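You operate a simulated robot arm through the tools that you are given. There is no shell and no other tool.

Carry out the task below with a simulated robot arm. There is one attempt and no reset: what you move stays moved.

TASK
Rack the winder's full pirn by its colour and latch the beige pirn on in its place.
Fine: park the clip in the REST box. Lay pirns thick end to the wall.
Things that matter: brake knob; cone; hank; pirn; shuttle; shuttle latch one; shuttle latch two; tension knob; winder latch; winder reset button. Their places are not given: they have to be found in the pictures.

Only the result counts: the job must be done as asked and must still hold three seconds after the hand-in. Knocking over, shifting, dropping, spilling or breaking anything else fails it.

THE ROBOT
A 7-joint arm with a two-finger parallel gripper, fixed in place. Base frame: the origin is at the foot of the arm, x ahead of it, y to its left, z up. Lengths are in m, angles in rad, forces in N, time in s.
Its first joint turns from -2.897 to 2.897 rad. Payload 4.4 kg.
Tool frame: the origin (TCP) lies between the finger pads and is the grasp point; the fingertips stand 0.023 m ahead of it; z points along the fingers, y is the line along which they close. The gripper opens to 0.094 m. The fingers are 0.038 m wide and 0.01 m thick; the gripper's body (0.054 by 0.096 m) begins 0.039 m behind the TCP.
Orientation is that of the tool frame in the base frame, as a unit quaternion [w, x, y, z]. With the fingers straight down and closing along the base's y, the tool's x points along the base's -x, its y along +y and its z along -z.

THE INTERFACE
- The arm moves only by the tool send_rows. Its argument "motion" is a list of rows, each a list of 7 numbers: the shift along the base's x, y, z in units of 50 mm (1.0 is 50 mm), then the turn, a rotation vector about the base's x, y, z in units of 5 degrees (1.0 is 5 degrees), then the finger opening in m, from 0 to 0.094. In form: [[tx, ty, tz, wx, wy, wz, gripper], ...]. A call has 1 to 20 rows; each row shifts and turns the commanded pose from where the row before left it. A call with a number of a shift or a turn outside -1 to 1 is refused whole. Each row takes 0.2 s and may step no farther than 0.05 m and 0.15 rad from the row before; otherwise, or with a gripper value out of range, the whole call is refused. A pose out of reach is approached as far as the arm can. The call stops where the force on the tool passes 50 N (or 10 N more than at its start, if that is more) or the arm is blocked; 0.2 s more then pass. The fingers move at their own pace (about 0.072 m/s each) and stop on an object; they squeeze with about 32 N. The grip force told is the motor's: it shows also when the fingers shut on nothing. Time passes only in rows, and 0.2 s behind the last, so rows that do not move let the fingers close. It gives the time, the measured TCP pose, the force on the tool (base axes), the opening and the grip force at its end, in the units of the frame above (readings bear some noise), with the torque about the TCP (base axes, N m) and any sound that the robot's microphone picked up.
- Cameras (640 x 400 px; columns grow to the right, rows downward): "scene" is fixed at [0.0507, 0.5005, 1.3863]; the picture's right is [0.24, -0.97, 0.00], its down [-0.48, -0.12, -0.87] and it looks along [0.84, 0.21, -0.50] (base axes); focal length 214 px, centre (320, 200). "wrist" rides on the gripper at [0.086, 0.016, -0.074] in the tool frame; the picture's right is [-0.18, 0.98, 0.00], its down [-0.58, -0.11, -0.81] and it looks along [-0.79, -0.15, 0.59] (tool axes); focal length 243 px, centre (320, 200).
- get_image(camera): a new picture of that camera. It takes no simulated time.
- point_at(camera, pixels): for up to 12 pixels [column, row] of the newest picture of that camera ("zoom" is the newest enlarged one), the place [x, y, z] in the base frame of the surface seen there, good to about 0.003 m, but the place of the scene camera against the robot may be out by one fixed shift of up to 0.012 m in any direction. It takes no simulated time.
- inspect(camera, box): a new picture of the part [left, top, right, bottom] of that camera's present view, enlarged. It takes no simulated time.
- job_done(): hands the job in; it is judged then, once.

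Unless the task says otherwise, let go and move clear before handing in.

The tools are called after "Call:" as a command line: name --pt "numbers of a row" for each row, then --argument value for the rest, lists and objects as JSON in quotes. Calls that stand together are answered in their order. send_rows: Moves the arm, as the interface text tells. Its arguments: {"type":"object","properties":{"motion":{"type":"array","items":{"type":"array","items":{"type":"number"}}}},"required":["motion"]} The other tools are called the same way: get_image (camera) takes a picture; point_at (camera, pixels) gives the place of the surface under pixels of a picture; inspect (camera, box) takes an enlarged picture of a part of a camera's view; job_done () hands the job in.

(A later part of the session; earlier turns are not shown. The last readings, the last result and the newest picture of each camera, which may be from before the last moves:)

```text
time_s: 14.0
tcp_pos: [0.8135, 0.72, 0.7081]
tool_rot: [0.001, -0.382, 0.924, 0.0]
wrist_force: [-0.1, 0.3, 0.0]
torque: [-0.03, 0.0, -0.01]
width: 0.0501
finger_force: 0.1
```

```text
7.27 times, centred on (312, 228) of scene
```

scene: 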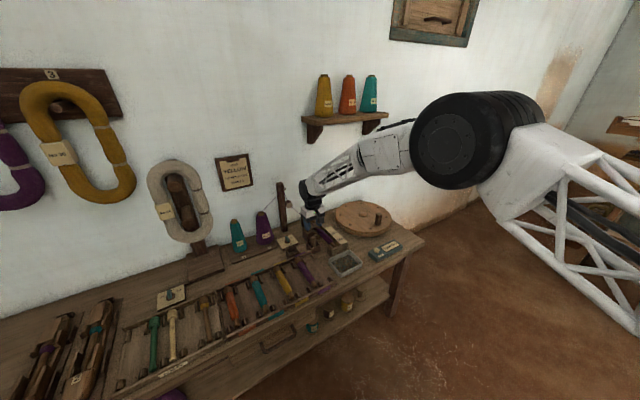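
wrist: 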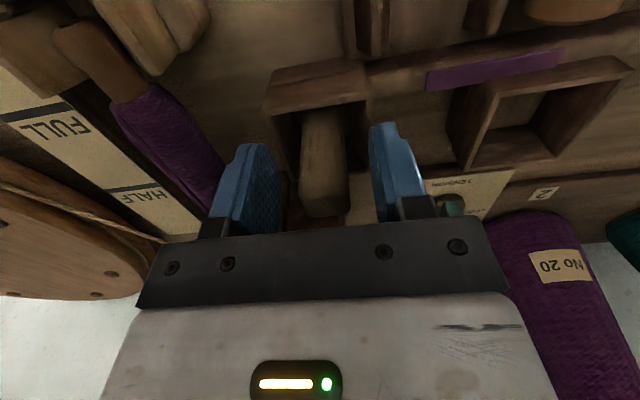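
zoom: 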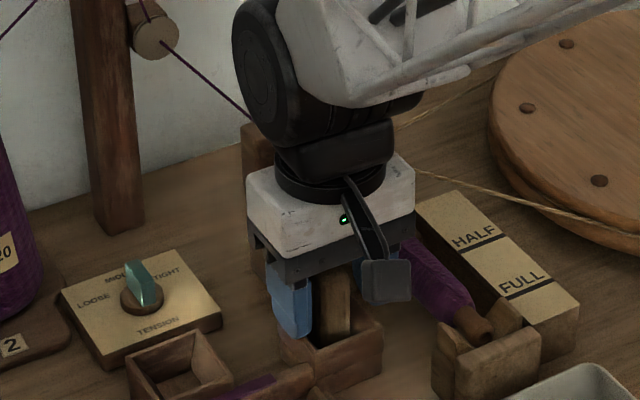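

The clip sits between the pads (px 300–348). I'll close the fingers on it.

Call:
send_rows --pt "0 0 0 0 0 0 0.03" --pt "0 0 0 0 0 0 0.015" --pt "0 0 0 0 0 0 0.0" --pt "0 0 0 0 0 0 0.0" --pt "0 0 0 0 0 0 0.0"

Call:
get_image --camera "wrist"

```text
time_s: 15.2
tcp_pos: [0.814, 0.72, 0.7088]
tool_rot: [0.0, -0.382, 0.924, 0.0]
wrist_force: [-0.4, 0.1, 1.4]
torque: [-0.02, 0.02, 0.0]
width: 0.0209
finger_force: 31.8
```

```text
taken
```

wrist: 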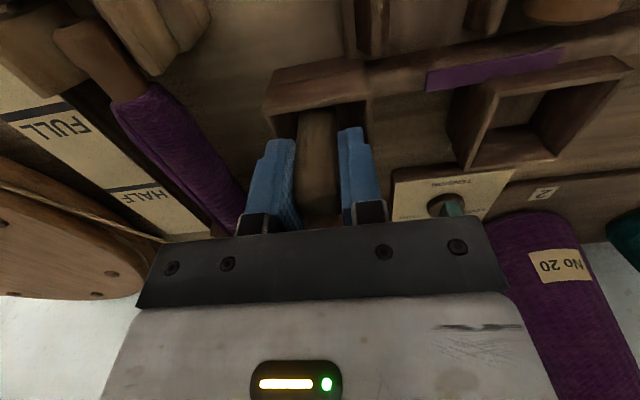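

The clip is held (width 0.0209, 31.8 N). I'll lift it straight up 85 mm.

Call:
send_rows --pt "0 0 0.4 0 0 0 0.0" --pt "0 0 0.45 0 0 0 0.0" --pt "0 0 0.45 0 0 0 0.0" --pt "0 0 0.4 0 0 0 0.0" --pt "0 0 0 0 0 0 0.0"

Call:
get_image --camera "wrist"

Call:
inspect --camera "scene" --box '[270, 200, 350, 260]'

```text
time_s: 16.4
tcp_pos: [0.8141, 0.7195, 0.7968]
tool_rot: [0.0, -0.383, 0.924, 0.0]
wrist_force: [0.2, -1.1, -1.0]
torque: [-0.03, 0.04, 0.01]
width: 0.021
finger_force: 31.9
```

```text
taken
```

wrist: 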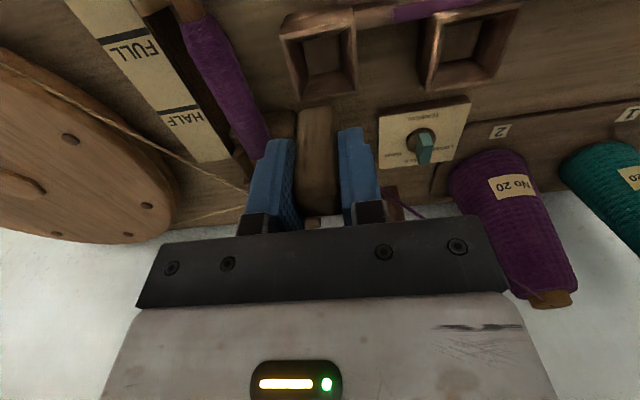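

```text
6.67 times, centred on (310, 230) of scene
```

zoom: 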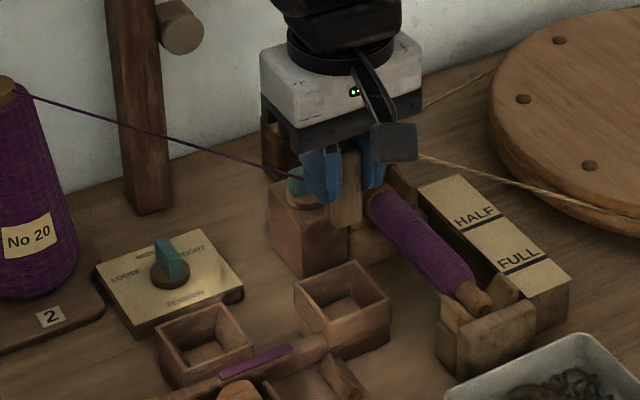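

The clip is out of its box; the yarn now runs straight from the cone to the winder instead of over the post. I'll look closer at what it does near the clip and latch.

Call:
inspect --camera "scene" --box '[300, 208, 340, 238]'

Call:
inspect --camera "scene" --box '[250, 175, 330, 235]'

Call:
inspect --camera "wrist" --box '[180, 60, 440, 230]'

```text
13.33 times, centred on (320, 223) of scene
```

zoom: 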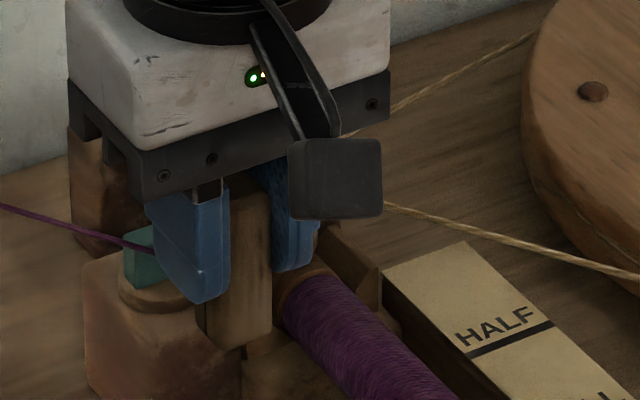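

```text
6.67 times, centred on (290, 205) of scene
```

zoom: 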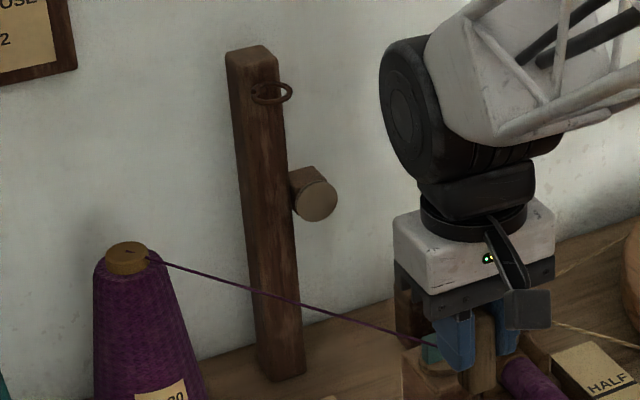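

```text
2.35 times, centred on (310, 145) of wrist
```

zoom: 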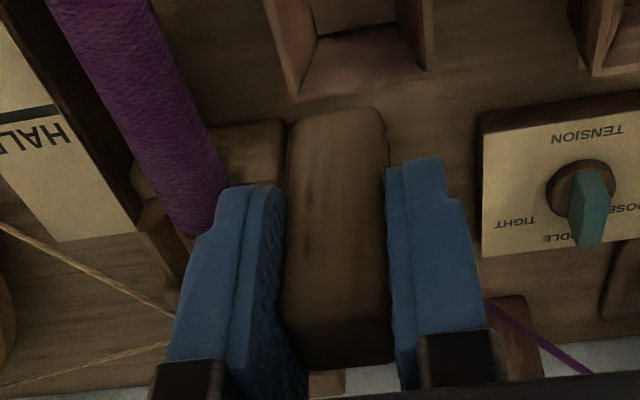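

The yarn end now hangs on the clip itself, so parking the clip makes sense. I'll measure the REST box precisely from the wrist camera.

Call:
inspect --camera "wrist" --box '[405, 0, 535, 100]'

```text
4.00 times, centred on (470, 50) of wrist
```

zoom: 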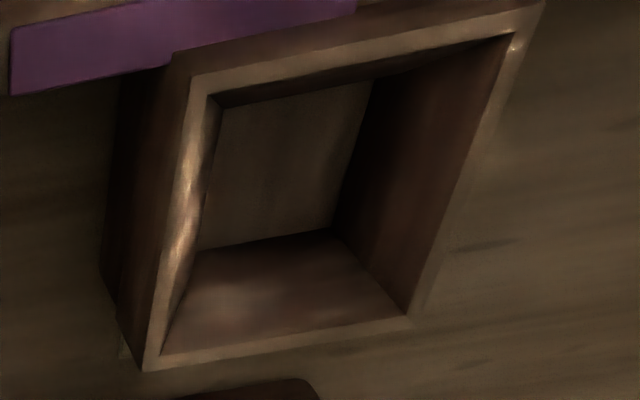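

Call:
point_at --camera "zoom" --pixels '[[200, 85], [152, 362], [410, 318], [518, 38], [215, 104], [170, 348], [403, 308], [503, 47], [290, 150], [320, 210], [230, 230]]'

```text
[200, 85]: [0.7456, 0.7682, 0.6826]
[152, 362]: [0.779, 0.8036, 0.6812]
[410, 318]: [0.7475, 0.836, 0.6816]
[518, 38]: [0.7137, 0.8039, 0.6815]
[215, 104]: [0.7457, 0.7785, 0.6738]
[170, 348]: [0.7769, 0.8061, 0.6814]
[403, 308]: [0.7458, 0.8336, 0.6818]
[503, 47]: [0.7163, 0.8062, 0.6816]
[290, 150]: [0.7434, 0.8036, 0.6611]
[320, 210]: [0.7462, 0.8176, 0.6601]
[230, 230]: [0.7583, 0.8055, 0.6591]
```

REST box rim centre is (0.7465, 0.803), floor z 0.660. I'll carry the clip over it at the current height first.

Call:
send_rows --pt "-0.266 0.338 0 0 0 0 0.0" --pt "-0.266 0.338 0 0 0 0 0.0" --pt "-0.266 0.338 0 0 0 0 0.0" --pt "-0.266 0.338 0 0 0 0 0.0" --pt "-0.266 0.338 0 0 0 0 0.0" --pt "0 0 0 0 0 0 0.0"

Call:
get_image --camera "wrist"

Call:
inspect --camera "scene" --box '[255, 200, 335, 260]'

```text
time_s: 17.8
tcp_pos: [0.747, 0.8041, 0.7955]
tool_rot: [0.001, -0.382, 0.924, 0.001]
wrist_force: [0.2, -0.3, -0.5]
torque: [0.01, -0.01, -0.02]
width: 0.0211
finger_force: 32.0
```

```text
taken
```

wrist: 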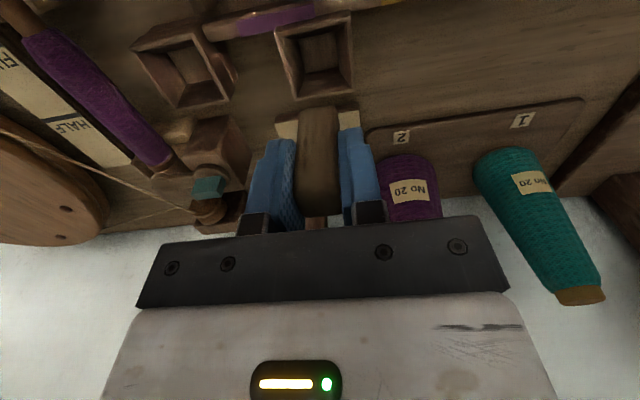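

```text
6.67 times, centred on (295, 230) of scene
```

zoom: 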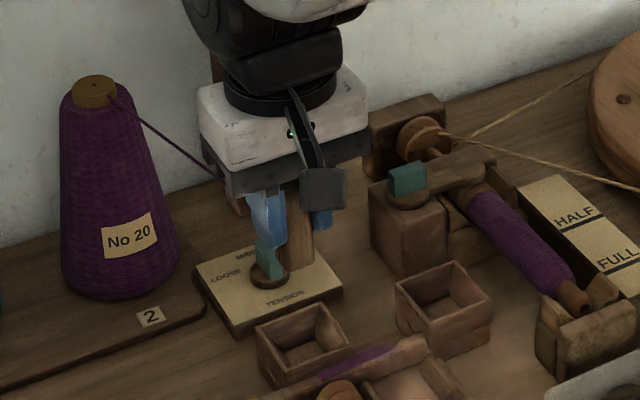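

The clip hangs over the REST box. I'll lower it to just above floor contact (TCP 0.711).

Call:
send_rows --pt "0 0 -0.45 0 0 0 0.0" --pt "0 0 -0.45 0 0 0 0.0" --pt "0 0 -0.4 0 0 0 0.0" --pt "0 0 -0.3 0 0 0 0.0" --pt "0 0 -0.1 0 0 0 0.0" --pt "0 0 0 0 0 0 0.0"

Call:
get_image --camera "wrist"

Call:
inspect --camera "scene" --box '[255, 210, 335, 270]'

```text
time_s: 19.2
tcp_pos: [0.7469, 0.8049, 0.7101]
tool_rot: [0.0, -0.383, 0.924, 0.0]
wrist_force: [0.4, 0.2, -0.5]
torque: [0.02, -0.02, -0.01]
width: 0.021
finger_force: 31.7
```

```text
taken
```

wrist: 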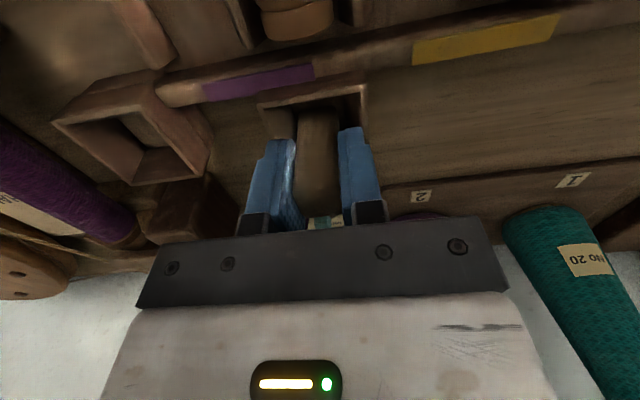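

```text
6.67 times, centred on (295, 240) of scene
```

zoom: 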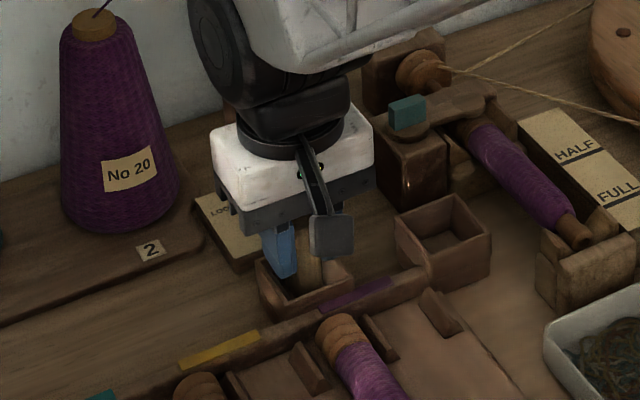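

The clip is inside the REST box, about 1 mm above its floor. I'll lower 1.5 mm and open to 0.05.

Call:
send_rows --pt "0 0 -0.03 0 0 0 0.0" --pt "0 0 0 0 0 0 0.0" --pt "0 0 0 0 0 0 0.026" --pt "0 0 0 0 0 0 0.035" --pt "0 0 0 0 0 0 0.05" --pt "0 0 0 0 0 0 0.05"

Call:
get_image --camera "wrist"

```text
time_s: 20.6
tcp_pos: [0.7475, 0.8029, 0.71]
tool_rot: [0.0, -0.383, 0.924, 0.0]
wrist_force: [0.2, 0.9, -0.5]
torque: [-0.01, 0.03, 0.04]
width: 0.05
finger_force: 0.0
```

```text
taken
```

wrist: 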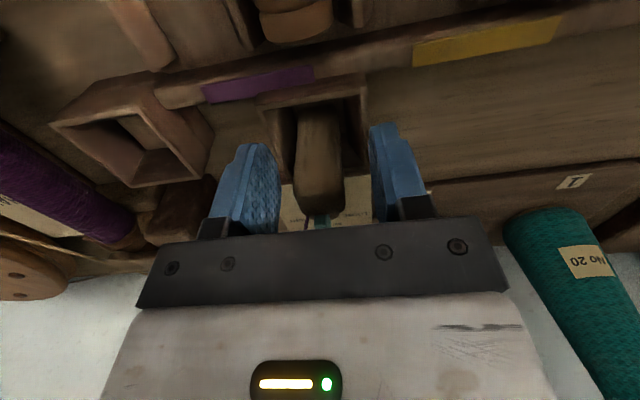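

The clip stands upright in REST. I'll rise and move to view the latch from the front.

Call:
send_rows --pt "0 0 0.5 0 0 0 0.05" --pt "0 0 0.5 0 0 0 0.05" --pt "0 0 0.5 0 0 0 0.05" --pt "0 0 0.5 0 0 0 0.06" --pt "0.22 -0.55 0.2 0 0 0 0.094" --pt "0.22 -0.55 0.1 0 0 0 0.094" --pt "0.22 -0.55 0.1 0 0 0 0.094" --pt "0.22 -0.55 0.1 0 0 0 0.094" --pt "0.22 -0.55 0.1 0 0 0 0.094"

Call:
get_image --camera "wrist"

Call:
inspect --camera "wrist" --box '[240, 60, 420, 200]'

Call:
inspect --camera "scene" --box '[240, 180, 352, 265]'

```text
time_s: 22.6
tcp_pos: [0.8029, 0.6671, 0.8385]
tool_rot: [0.0, -0.384, 0.923, 0.0]
wrist_force: [0.2, 0.4, -0.4]
torque: [-0.03, 0.0, 0.04]
width: 0.0939
finger_force: 0.1
```

```text
taken
```

wrist: 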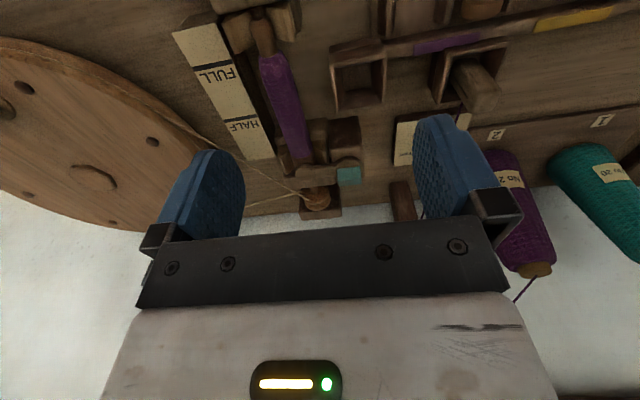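

```text
2.86 times, centred on (330, 130) of wrist
```

zoom: 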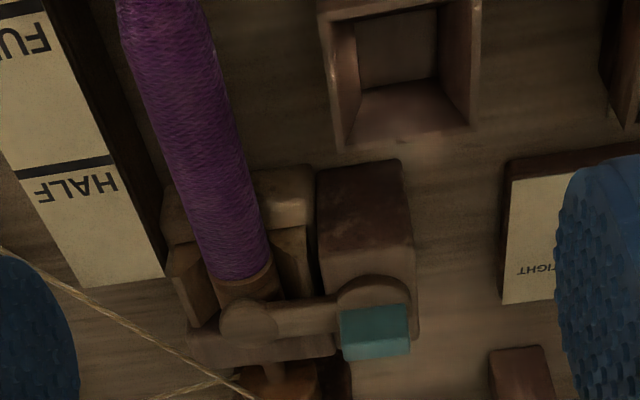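

```text
4.71 times, centred on (296, 222) of scene
```

zoom: 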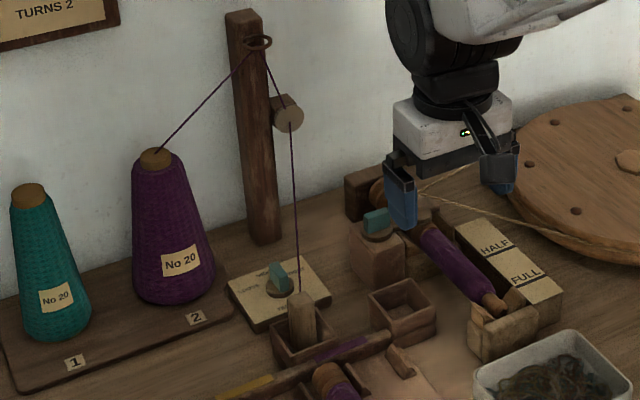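

The yarn now runs from the post to the parked clip, and the latch arm still lies over the pirn's thick end. I'll measure the latch with the wrist camera.

Call:
point_at --camera "zoom" --pixels '[[345, 310], [405, 308], [375, 312], [375, 335], [370, 285], [250, 320], [300, 315], [228, 320], [335, 200], [405, 245], [245, 250], [180, 100]]'

Call:
inspect --camera "wrist" --box '[280, 140, 380, 220]'

```text
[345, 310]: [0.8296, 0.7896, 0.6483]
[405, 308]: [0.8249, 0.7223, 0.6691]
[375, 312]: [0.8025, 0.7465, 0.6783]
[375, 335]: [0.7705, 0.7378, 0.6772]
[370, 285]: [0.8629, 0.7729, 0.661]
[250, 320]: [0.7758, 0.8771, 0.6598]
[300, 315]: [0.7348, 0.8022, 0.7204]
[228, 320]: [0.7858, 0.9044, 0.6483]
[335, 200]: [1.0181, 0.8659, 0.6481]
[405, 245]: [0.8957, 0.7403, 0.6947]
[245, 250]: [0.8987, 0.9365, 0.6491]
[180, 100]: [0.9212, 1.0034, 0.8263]
```

```text
5.00 times, centred on (330, 180) of wrist
```

zoom: 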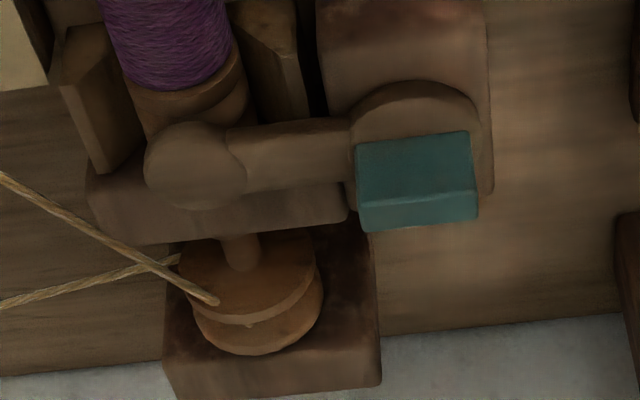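

The last zoom was the scene's, so those points were off; the newest zoom is now the wrist's latch close-up. I'll query it.

Call:
point_at --camera "zoom" --pixels '[[362, 145], [468, 140], [415, 140], [372, 225], [472, 215], [420, 190], [415, 100], [195, 165], [280, 150], [150, 170], [400, 30], [260, 290]]'

```text
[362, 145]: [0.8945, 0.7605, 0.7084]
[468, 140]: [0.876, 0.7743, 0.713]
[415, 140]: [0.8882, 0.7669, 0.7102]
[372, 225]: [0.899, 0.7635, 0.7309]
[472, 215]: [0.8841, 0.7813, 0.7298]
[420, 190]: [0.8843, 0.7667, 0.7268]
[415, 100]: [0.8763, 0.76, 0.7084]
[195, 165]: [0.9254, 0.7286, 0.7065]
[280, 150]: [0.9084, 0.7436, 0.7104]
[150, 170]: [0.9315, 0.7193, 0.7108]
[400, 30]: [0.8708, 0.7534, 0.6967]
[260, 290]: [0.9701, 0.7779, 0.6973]
```

The handle spans u 0.072–0.095 and n 1.166–1.176 (z 0.709–0.731), so the pivot is near (0.887, 0.769). I'll turn to yaw 135° (closing across the handle) and hover above it at z 0.80.

Call:
send_rows --pt "0.0933 0.1133 -0.0428 0 0 1 0.05" --pt "0.0933 0.1133 -0.0428 0 0 1 0.05" --pt "0.0933 0.1133 -0.0428 0 0 1 0.05" --pt "0.0933 0.1133 -0.0428 0 0 1 0.05" --pt "0.0933 0.1133 -0.0428 0 0 1 0.05" --pt "0.0933 0.1133 -0.0428 0 0 1 0.05" --pt "0.0933 0.1133 -0.0428 0 0 1 0.05" --pt "0.0933 0.1133 -0.0428 0 0 1 0.05" --pt "0.0933 0.1133 -0.0428 0 0 1 0.05" --pt "0.0933 0.1133 -0.0428 0 0 1 0.05" --pt "0.0933 0.1133 -0.0428 0 0 1 0.05" --pt "0.0933 0.1133 -0.0428 0 0 1 0.05" --pt "0.0933 0.1133 -0.0428 0 0 1 0.05" --pt "0.0933 0.1133 -0.0428 0 0 1 0.05" --pt "0.0933 0.1133 -0.0428 0 0 1 0.05" --pt "0.0933 0.1133 -0.0428 0 0 1 0.05" --pt "0.0933 0.1133 -0.0428 0 0 1 0.05" --pt "0.0933 0.1133 -0.0428 0 0 1 0.05" --pt "0 0 0 0 0 0 0.05"

Call:
get_image --camera "wrist"

Call:
inspect --camera "scene" --box '[270, 180, 350, 240]'

```text
time_s: 26.6
tcp_pos: [0.8866, 0.7695, 0.8012]
tool_rot: [0.0, 0.924, -0.382, 0.0]
wrist_force: [0.6, 0.3, -0.2]
torque: [0.0, -0.01, 0.01]
width: 0.05
finger_force: 0.0
```

```text
taken
```

wrist: 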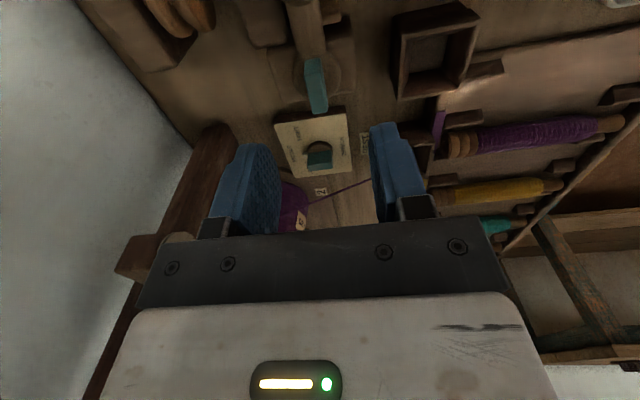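

```text
6.67 times, centred on (310, 210) of scene
```

zoom: 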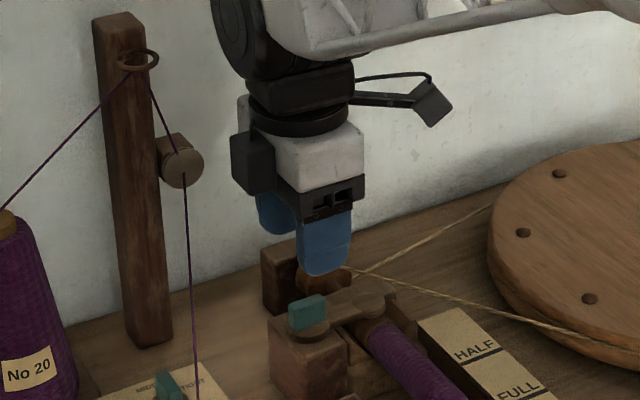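

I'm over the handle (px 316,85) with yaw 135°. I'll measure the handle again from here.

Call:
inspect --camera "wrist" --box '[270, 40, 370, 120]'

Call:
point_at --camera "wrist" --pixels '[[310, 72], [315, 90], [319, 108], [326, 105], [316, 62], [306, 62], [322, 80], [310, 40], [308, 15], [338, 72], [300, 85]]'

```text
5.00 times, centred on (320, 80) of wrist
```

zoom: 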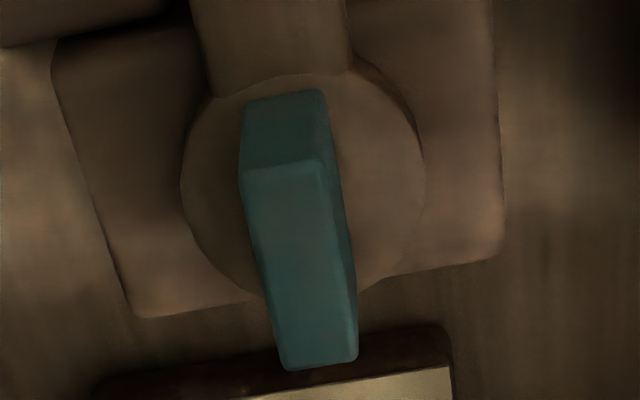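

```text
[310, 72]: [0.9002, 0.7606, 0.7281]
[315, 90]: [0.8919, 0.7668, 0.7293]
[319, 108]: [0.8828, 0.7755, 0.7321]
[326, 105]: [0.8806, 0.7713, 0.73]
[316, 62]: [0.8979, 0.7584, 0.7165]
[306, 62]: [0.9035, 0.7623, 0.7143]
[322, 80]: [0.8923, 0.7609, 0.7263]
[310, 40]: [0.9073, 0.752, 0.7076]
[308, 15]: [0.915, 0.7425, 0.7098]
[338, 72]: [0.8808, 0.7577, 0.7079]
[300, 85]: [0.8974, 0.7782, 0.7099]
```

The handle's top centre and pivot are at about (0.889, 0.768), z 0.730. I'll descend to TCP z 0.736 with the fingers either side of it.

Call:
send_rows --pt "0.026 -0.012 -0.35 0 0 0 0.04" --pt "0.026 -0.012 -0.35 0 0 0 0.04" --pt "0 0 -0.35 0 0 0 0.04" --pt "0 0 -0.25 0 0 0 0.04" --pt "0 0 0 0 0 0 0.04"

Call:
get_image --camera "wrist"

Call:
inspect --camera "scene" --box '[280, 190, 344, 240]'

```text
time_s: 27.8
tcp_pos: [0.8897, 0.7678, 0.737]
tool_rot: [0.0, 0.924, -0.383, -0.001]
wrist_force: [-0.5, 0.0, 0.5]
torque: [-0.04, 0.05, 0.0]
width: 0.0401
finger_force: 0.0
```

```text
taken
```

wrist: 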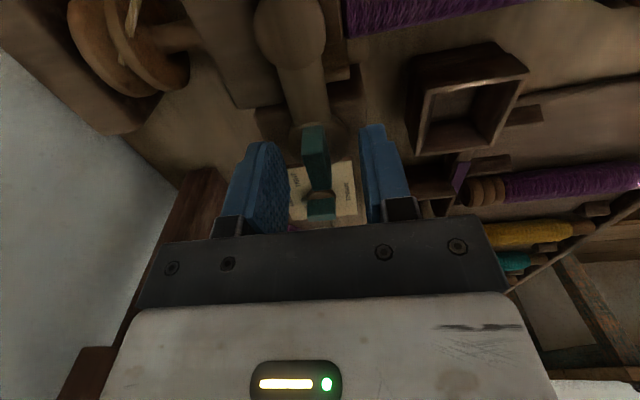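

```text
8.00 times, centred on (312, 215) of scene
```

zoom: 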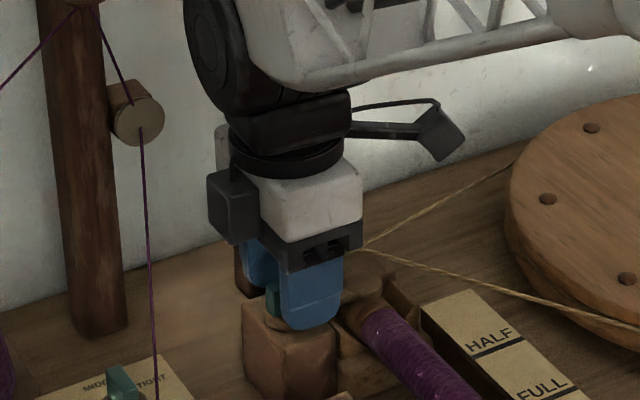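

The handle (px 302–328) is between the pads. I'll close gently and read the force.

Call:
send_rows --pt "0 0 0 0 0 0 0.025" --pt "0 0 0 0 0 0 0.014" --pt "0 0 0 0 0 0 0.008" --pt "0 0 0 0 0 0 0.0" --pt "0 0 0 0 0 0 0.0"

Call:
get_image --camera "wrist"

```text
time_s: 28.9
tcp_pos: [0.8886, 0.7684, 0.7365]
tool_rot: [-0.002, 0.924, -0.383, 0.001]
wrist_force: [10.5, 12.3, -7.2]
torque: [0.33, 0.24, -0.05]
width: 0.0108
finger_force: 44.9
stopped in row 5: the force on the tool passed its limit at 52 N (the readings are from after the stop); the commanded pose is now the measured one
```

```text
taken
```

wrist: 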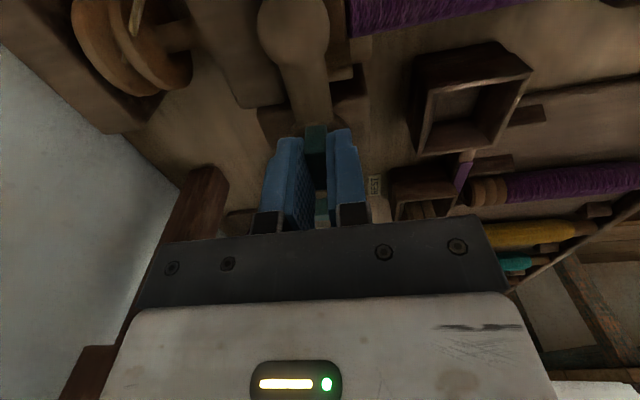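

Gripped (width 0.0108) with a ~16 N sideways push along +n. I'll ease the pose 1 mm along +n to relax it.

Call:
send_rows --pt "0.014 0.014 0 0 0 0 0.0" --pt "0 0 0 0 0 0 0.0"

```text
time_s: 29.5
tcp_pos: [0.8917, 0.7693, 0.7351]
tool_rot: [-0.001, 0.924, -0.382, 0.001]
wrist_force: [-15.9, -12.2, 3.0]
torque: [-0.58, -0.05, 0.0]
width: 0.0108
finger_force: 45.1
```

The push reversed, so the balance lies about half a millimetre back. I'll correct by 0.5 mm.

Call:
send_rows --pt "-0.008 -0.006 0 0 0 0 0.0" --pt "0 0 0 0 0 0 0.0"

```text
time_s: 30.1
tcp_pos: [0.8907, 0.7685, 0.7355]
tool_rot: [-0.002, 0.924, -0.383, 0.001]
wrist_force: [14.2, 16.4, -14.2]
torque: [0.08, -0.16, 0.01]
width: 0.0108
finger_force: 45.0
```

The force flips sign, which looks like ringing in the stiff grip. I'll hold still for a moment and read again.

Call:
send_rows --pt "0 0 0 0 0 0 0.0" --pt "0 0 0 0 0 0 0.0" --pt "0 0 0 0 0 0 0.0"

Call:
send_rows --pt "0 0 0 0 0 0 0.0"

```text
time_s: 30.9
tcp_pos: [0.8902, 0.7684, 0.7358]
tool_rot: [-0.002, 0.924, -0.383, 0.001]
wrist_force: [23.8, 29.6, -20.4]
torque: [0.34, -0.26, -0.05]
width: 0.0108
finger_force: 44.8
```

```text
time_s: 31.3
tcp_pos: [0.8897, 0.7692, 0.7369]
tool_rot: [-0.001, 0.924, -0.383, 0.001]
wrist_force: [26.1, 32.0, -22.4]
torque: [0.31, -0.33, -0.07]
width: 0.0107
finger_force: 45.2
```

A steady offset is winding up (about +41 N along n), so the commanded centre is ~1 mm short of the handle. I'll open slightly, shift +1.2 mm along n, and close again.

Call:
send_rows --pt "0 0 0 0 0 0 0.02" --pt "0.016 0.016 0 0 0 0 0.02" --pt "0 0 0 0 0 0 0.02" --pt "0 0 0 0 0 0 0.02"

Call:
inspect --camera "wrist" --box '[260, 100, 380, 220]'

```text
time_s: 32.3
tcp_pos: [0.8903, 0.7687, 0.7351]
tool_rot: [-0.001, 0.924, -0.382, 0.0]
wrist_force: [-0.3, 0.4, -0.5]
torque: [0.02, 0.0, -0.02]
width: 0.0199
finger_force: 0.0
```

```text
3.33 times, centred on (320, 160) of wrist
```

zoom: 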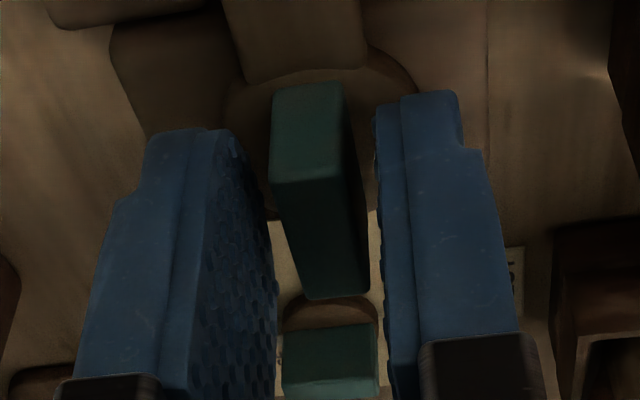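

The handle now looks centred between the pads. Closing again.

Call:
send_rows --pt "0 0 0 0 0 0 0.012" --pt "0 0 0 0 0 0 0.006" --pt "0 0 0 0 0 0 0.0" --pt "0 0 0 0 0 0 0.0"

Call:
send_rows --pt "0 0 0 0 0 0 0.0"

```text
time_s: 33.3
tcp_pos: [0.8908, 0.7689, 0.7369]
tool_rot: [-0.001, 0.924, -0.383, 0.001]
wrist_force: [-9.7, -9.7, 4.2]
torque: [-0.23, 0.26, 0.0]
width: 0.0107
finger_force: 45.3
```

```text
time_s: 33.7
tcp_pos: [0.8901, 0.769, 0.7367]
tool_rot: [-0.001, 0.924, -0.384, 0.001]
wrist_force: [-13.4, -11.6, 4.3]
torque: [-0.22, 0.28, 0.0]
width: 0.0107
finger_force: 44.8
```

Force is small enough (~15 N). I'll try turning the handle clockwise (−z) by 10° and watch the torque and arm.

Call:
send_rows --pt "-0.004 -0.004 0 0 0 -0.5 0.0" --pt "0 0 0 0 0 -0.5 0.0" --pt "0 0 0 0 0 -0.5 0.0" --pt "0 0 0 0 0 -0.5 0.0"

Call:
get_image --camera "wrist"

Call:
inspect --camera "scene" --box '[280, 200, 344, 240]'

```text
time_s: 34.7
tcp_pos: [0.8906, 0.7687, 0.7373]
tool_rot: [0.0, 0.889, -0.458, 0.0]
wrist_force: [-16.5, -14.9, 9.0]
torque: [-0.13, 0.36, 1.32]
width: 0.0147
finger_force: 45.0
stopped in row 4: the force on the tool passed its limit at 50 N (the readings are from after the stop); the commanded pose is now the measured one
```

```text
taken
```

wrist: 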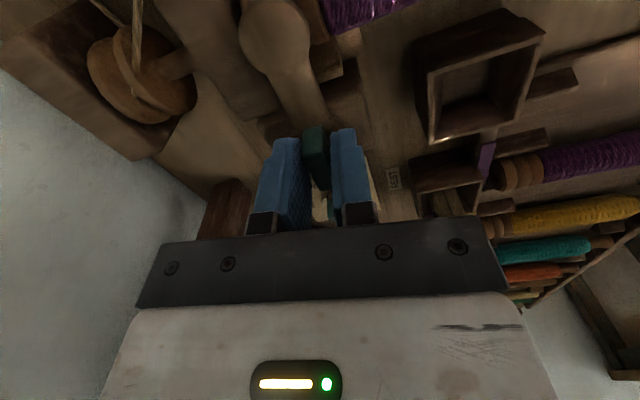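

```text
10.00 times, centred on (312, 220) of scene
```

zoom: 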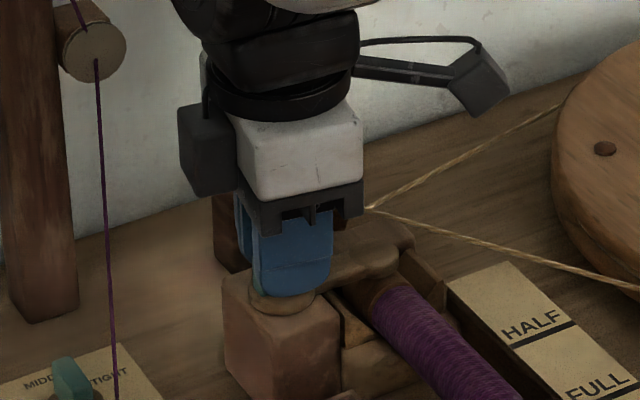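

Clockwise is blocked: the fingers twisted 10° on the handle (width 0.0147, 1.3 N m) and the arm didn't move. I'll turn back and try counter-clockwise.

Call:
send_rows --pt "0 0 0 0 0 0.5 0.0" --pt "0 0 0 0 0 0.5 0.0" --pt "0 0 0 0 0 0.5 0.0" --pt "0 0 0 0 0 0.5 0.0"

Call:
send_rows --pt "0 0 0 0 0 0.5 0.0" --pt "0 0 0 0 0 0.5 0.0" --pt "0 0 0 0 0 0.5 0.0"

Call:
get_image --camera "wrist"

Call:
inspect --camera "scene" --box '[280, 200, 344, 240]'

```text
time_s: 35.7
tcp_pos: [0.8917, 0.769, 0.737]
tool_rot: [-0.001, 0.926, -0.379, 0.0]
wrist_force: [-19.5, -6.2, 12.1]
torque: [-0.13, 0.41, 0.06]
width: 0.0107
finger_force: 45.5
```

```text
time_s: 36.5
tcp_pos: [0.8902, 0.7692, 0.7365]
tool_rot: [0.0, 0.948, -0.317, 0.0]
wrist_force: [-21.9, 9.3, 10.2]
torque: [0.14, 0.48, 0.02]
width: 0.0108
finger_force: 44.8
```

```text
taken
```

wrist: 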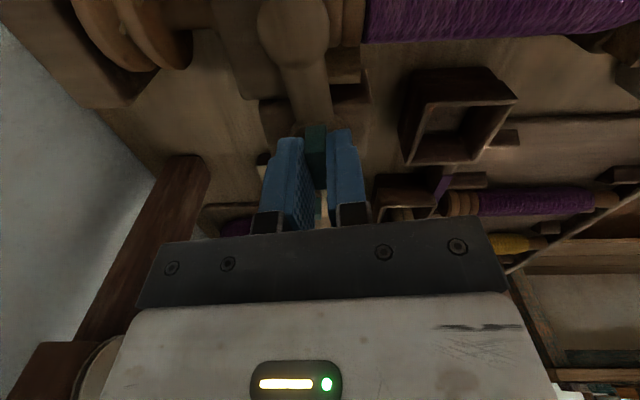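

```text
10.00 times, centred on (312, 220) of scene
```

zoom: 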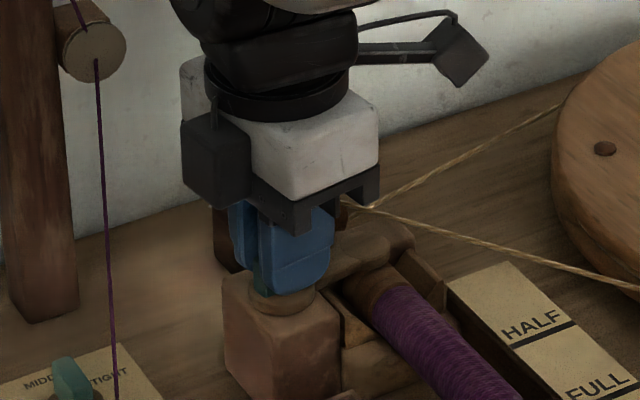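

Counter-clockwise moves freely (torque ≈ 0, width still 0.0108). I'll continue opening in steps, with a small correction for the side force.

Call:
send_rows --pt "-0.01 0.004 0 0 0 0.7 0.0" --pt "0 0 0 0 0 0.7 0.0" --pt "0 0 0 0 0 0.7 0.0" --pt "0 0 0 0 0 0.7 0.0"

```text
time_s: 37.5
tcp_pos: [0.8908, 0.7689, 0.7363]
tool_rot: [-0.001, 0.98, -0.199, 0.001]
wrist_force: [3.0, 29.0, -0.4]
torque: [0.41, 0.12, -0.03]
width: 0.0111
finger_force: 44.9
```

Now at yaw ≈157° and turning freely; a 29 N push in +y remains, so I'll shift slightly +y and keep turning.

Call:
send_rows --pt "0 0.014 0 0 0 0.7 0.0" --pt "0 0 0 0 0 0.7 0.0" --pt "0 0 0 0 0 0.7 0.0" --pt "0 0 0 0 0 0.7 0.0"

Call:
inspect --camera "scene" --box '[280, 200, 344, 240]'

```text
time_s: 38.5
tcp_pos: [0.8907, 0.7695, 0.7372]
tool_rot: [-0.001, 0.997, -0.08, 0.0]
wrist_force: [12.7, 24.6, 1.9]
torque: [0.3, 0.02, -0.05]
width: 0.0107
finger_force: 44.2
```

```text
10.00 times, centred on (312, 220) of scene
```

zoom: 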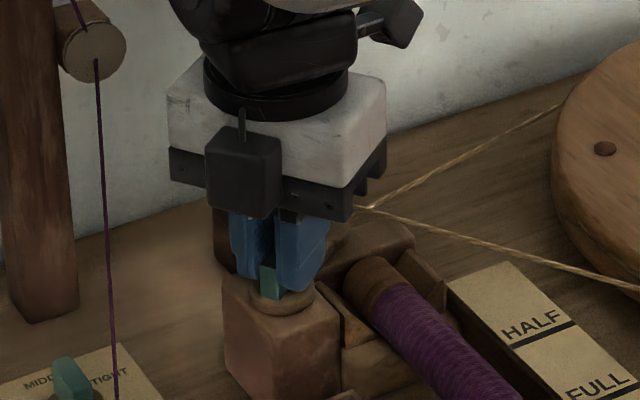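

The arm has swung partly off the pirn's head. Continuing to open.

Call:
send_rows --pt "0.008 0.014 0 0 0 0.7 0.0" --pt "0 0 0 0 0 0.7 0.0" --pt "0 0 0 0 0 0.7 0.0" --pt "0 0 0 0 0 0.7 0.0"

Call:
get_image --camera "wrist"

Call:
inspect --camera "scene" --box '[280, 200, 344, 240]'

```text
time_s: 39.5
tcp_pos: [0.8906, 0.7702, 0.7364]
tool_rot: [0.0, 0.999, 0.043, 0.0]
wrist_force: [-16.1, -1.0, 16.6]
torque: [-0.11, 0.83, -0.02]
width: 0.0108
finger_force: 44.6
```

```text
taken
```

wrist: 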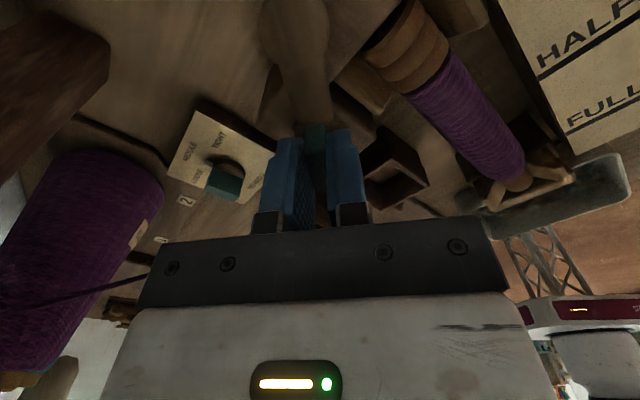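

```text
10.00 times, centred on (312, 220) of scene
```

zoom: 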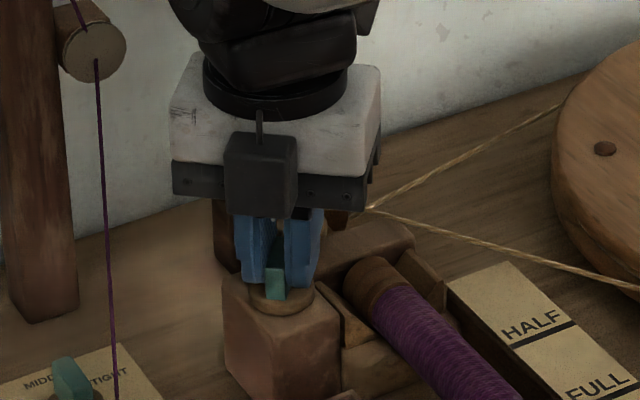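

Latch is about 50° open and moving freely. I'll continue another ~30°.

Call:
send_rows --pt "-0.008 0 0.006 0 0 0.7 0.0" --pt "0 0 0 0 0 0.7 0.0" --pt "0 0 0 0 0 0.7 0.0" --pt "0 0 0 0 0 0.7 0.0"

Call:
send_rows --pt "0 0 0 0 0 0.7 0.0" --pt "0 0 0 0 0 0.7 0.0" --pt "0 0 0 0 0 0.7 0.0"

Call:
inspect --camera "scene" --box '[280, 190, 344, 240]'

```text
time_s: 40.5
tcp_pos: [0.8896, 0.7698, 0.7371]
tool_rot: [-0.002, 0.987, 0.163, -0.001]
wrist_force: [-16.5, -0.2, 13.6]
torque: [0.06, -0.11, -0.02]
width: 0.0109
finger_force: 45.0
```

```text
time_s: 41.3
tcp_pos: [0.8906, 0.7696, 0.737]
tool_rot: [-0.002, 0.967, 0.254, 0.001]
wrist_force: [8.7, 24.7, -0.1]
torque: [0.04, 0.34, -0.03]
width: 0.0107
finger_force: 44.8
```

```text
8.00 times, centred on (312, 215) of scene
```

zoom: 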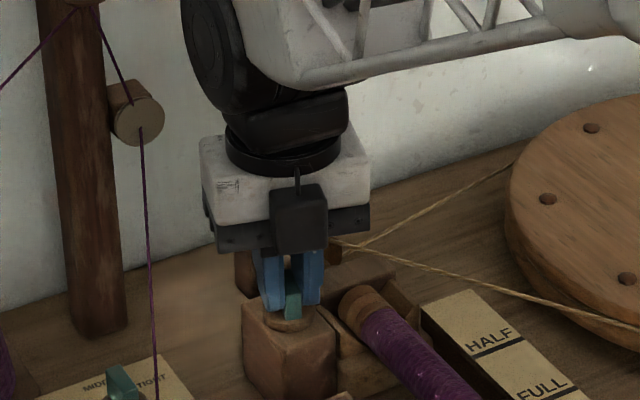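

Opened ~75°, still free. A bit further to ~85°.

Call:
send_rows --pt "0.003 0.01 0 0 0 0.7 0.0" --pt "0 0 0 0 0 0.7 0.0" --pt "0 0 0 0 0 0.7 0.0"

Call:
get_image --camera "wrist"

```text
time_s: 42.0
tcp_pos: [0.8912, 0.7718, 0.736]
tool_rot: [0.006, 0.956, 0.292, -0.002]
wrist_force: [-5.3, -18.6, 5.5]
torque: [0.15, 0.43, 0.02]
width: 0.0104
finger_force: 45.4
out of reach, approached as far as the arm can: row 2, 3
stopped in row 3: the force on the tool passed its limit at 52 N (the readings are from after the stop); the commanded pose is now the measured one
```

```text
taken
```

wrist: 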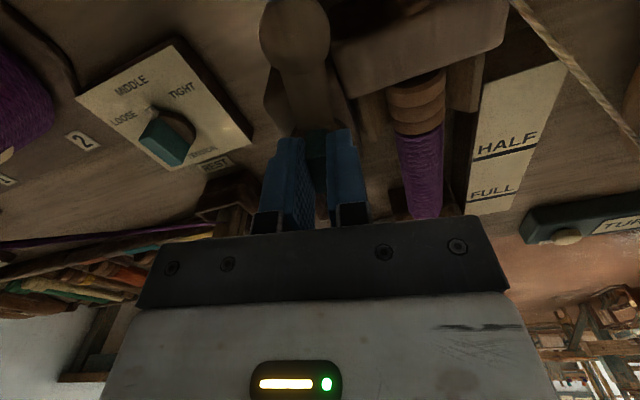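

The wrist joint limit stopped it at ~79° open, with the arm clear of the pirn (px 295,40 vs pirn 415,100). I'll release and rise.

Call:
send_rows --pt "0 0 0 0 0 0 0.02" --pt "0 0 0 0 0 0 0.03" --pt "0 0 0.2 0 0 0 0.03" --pt "0 0 0.5 0 0 0 0.03" --pt "0 0 0.6 0 0 -0.5 0.03" --pt "0 0 0.6 0 0 -1 0.03"

Call:
inspect --camera "scene" --box '[280, 190, 344, 240]'

```text
time_s: 43.5
tcp_pos: [0.8911, 0.7721, 0.829]
tool_rot: [0.005, 0.973, 0.229, -0.002]
wrist_force: [-0.6, 0.3, -1.0]
torque: [-0.02, 0.02, 0.0]
width: 0.0301
finger_force: 0.0
```

```text
8.00 times, centred on (312, 215) of scene
```

zoom: 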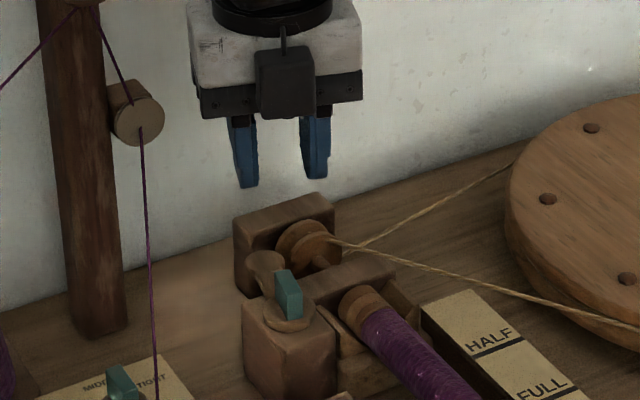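

The latch stays open pointing at the wall. I'll swing the tool back to yaw 45° while backing off in front of the winder.

Call:
send_rows --pt "-0.078 -0.1286 0.011 0 0 -1 0.06" --pt "-0.078 -0.1286 0.011 0 0 -1 0.06" --pt "-0.078 -0.1286 0.011 0 0 -1 0.06" --pt "-0.078 -0.1286 0.011 0 0 -1 0.06" --pt "-0.078 -0.1286 0.011 0 0 -1 0.06" --pt "-0.078 -0.1286 0.011 0 0 -1 0.06" --pt "-0.078 -0.1286 0.011 0 0 -1 0.06" --pt "-0.078 -0.1286 0.011 0 0 -1 0.06" --pt "-0.078 -0.1286 0.011 0 0 -1 0.06" --pt "-0.078 -0.1286 0.011 0 0 -1 0.06" --pt "-0.078 -0.1286 0.011 0 0 -1 0.06" --pt "-0.078 -0.1286 0.011 0 0 -1 0.06" --pt "-0.078 -0.1286 0.011 0 0 -1 0.06" --pt "-0.078 -0.1286 0.011 0 0 -1 0.06" --pt "-0.078 -0.1286 0.011 0 0 -1 0.06" --pt "-0.078 -0.1286 0.011 0 0 -1 0.06" --pt "-0.078 -0.1286 0.011 0 0 -1 0.06" --pt "-0.078 -0.1286 0.011 0 0 -1 0.06" --pt "-0.078 -0.1286 0.011 0 0 -1 0.06" --pt "-0.078 -0.1286 0.011 0 0 -1 0.06"

Call:
send_rows --pt "0 0 0 0 0 -1 0.06" --pt "0 0 0 0 0 -1 0.06" --pt "0 0 0 0 0 -1 0.06" --pt "0 0 0 0 0 -1 0.06" --pt "0 0 0 0 0 -1 0.06" --pt "0 0 0 0 0 -1 0.06" --pt "0 0 0 0 0 -1 0.06" --pt "0 0 0 0 0 -1 0.06" --pt "0 0 0 0 0 -1 0.06" --pt "0 0 0 0 0 -1 0.06" --pt "0 0 0 0 0 -1 0.06" --pt "0 0 0 0 0 -1 0.06" --pt "0 0 0 0 0 0 0.06"

Call:
get_image --camera "wrist"

```text
time_s: 47.6
tcp_pos: [0.8133, 0.6447, 0.8414]
tool_rot: [0.003, 0.801, -0.599, -0.004]
wrist_force: [-0.4, -0.1, 0.5]
torque: [-0.01, 0.02, -0.01]
width: 0.06
finger_force: 0.1
```

```text
time_s: 50.5
tcp_pos: [0.8136, 0.6442, 0.8395]
tool_rot: [-0.001, -0.394, 0.919, 0.005]
wrist_force: [0.8, 0.0, -0.3]
torque: [0.02, -0.01, -0.02]
width: 0.0601
finger_force: 0.0
```

```text
taken
```

wrist: 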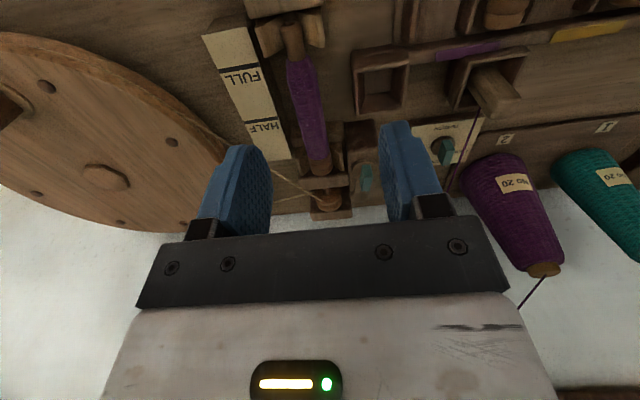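

Yaw is 46.4° with a slight tilt, which I'll correct. The winder pirn shows at px (305,90); I'll enlarge and measure it.

Call:
send_rows --pt "0 0 0 -0.096 -0.064 -0.282 0.06" --pt "0 0 0 0 0 0 0.06"

Call:
get_image --camera "wrist"

Call:
inspect --camera "wrist" --box '[250, 0, 390, 110]'

Call:
inspect --camera "wrist" --box '[240, 100, 400, 220]'

```text
time_s: 51.0
tcp_pos: [0.8137, 0.6444, 0.8403]
tool_rot: [0.001, -0.384, 0.924, 0.0]
wrist_force: [0.6, 0.5, 0.1]
torque: [-0.02, 0.02, -0.01]
width: 0.0599
finger_force: 0.2
```

```text
taken
```

wrist: 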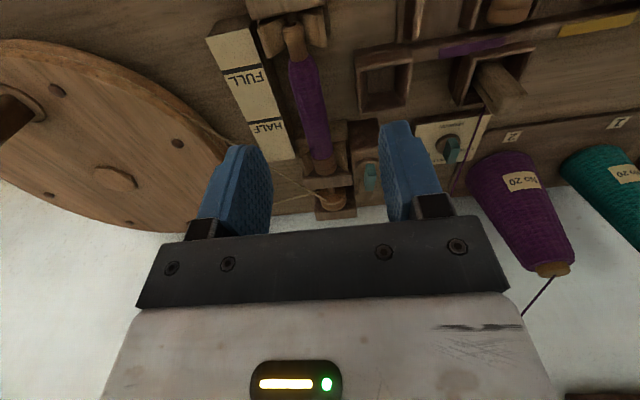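

```text
3.64 times, centred on (320, 55) of wrist
```

zoom: 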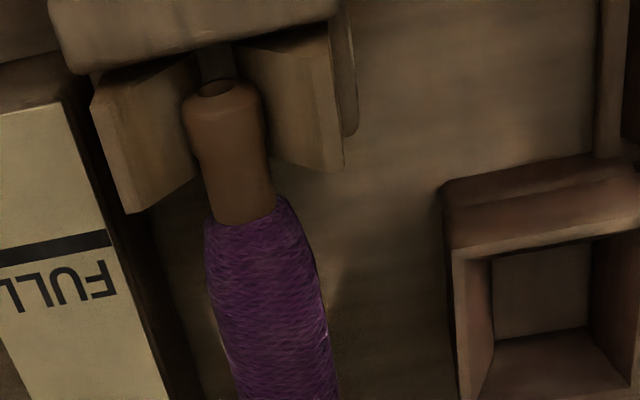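

```text
3.33 times, centred on (320, 160) of wrist
```

zoom: 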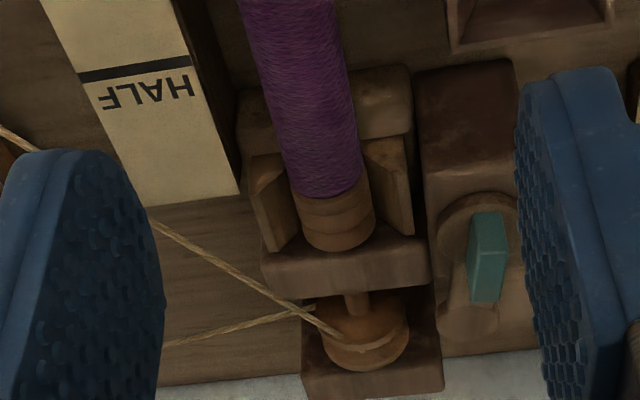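

The pirn's head rests in a V cradle; body and thin end are clear. I'll take points along it.

Call:
point_at --camera "zoom" --pixels '[[290, 40], [305, 100], [322, 175], [336, 215], [338, 240], [262, 60], [345, 60], [285, 220], [395, 190], [345, 270], [230, 180], [470, 100]]'

Call:
point_at --camera "wrist" --pixels '[[293, 30], [297, 50], [303, 70], [309, 95], [294, 75], [318, 75], [285, 40], [308, 35], [262, 45], [280, 30], [325, 30], [268, 110]]'

```text
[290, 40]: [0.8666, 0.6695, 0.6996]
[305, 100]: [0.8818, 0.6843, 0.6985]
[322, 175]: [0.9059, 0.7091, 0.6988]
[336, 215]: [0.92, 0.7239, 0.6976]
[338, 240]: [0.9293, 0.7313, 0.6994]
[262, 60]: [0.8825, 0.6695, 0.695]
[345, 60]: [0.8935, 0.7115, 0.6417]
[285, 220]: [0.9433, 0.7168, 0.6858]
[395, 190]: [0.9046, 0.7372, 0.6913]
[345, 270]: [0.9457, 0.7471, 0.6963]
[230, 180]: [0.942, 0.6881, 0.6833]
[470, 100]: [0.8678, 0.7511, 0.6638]
```

```text
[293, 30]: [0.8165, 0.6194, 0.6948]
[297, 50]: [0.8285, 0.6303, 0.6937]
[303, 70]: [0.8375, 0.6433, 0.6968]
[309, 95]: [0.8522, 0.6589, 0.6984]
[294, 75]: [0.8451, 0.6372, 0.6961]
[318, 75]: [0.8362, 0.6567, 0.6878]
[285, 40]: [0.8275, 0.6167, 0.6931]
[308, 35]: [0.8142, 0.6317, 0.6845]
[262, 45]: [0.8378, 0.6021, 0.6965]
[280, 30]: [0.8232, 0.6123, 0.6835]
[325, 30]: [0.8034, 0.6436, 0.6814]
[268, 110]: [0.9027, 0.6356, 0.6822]
```

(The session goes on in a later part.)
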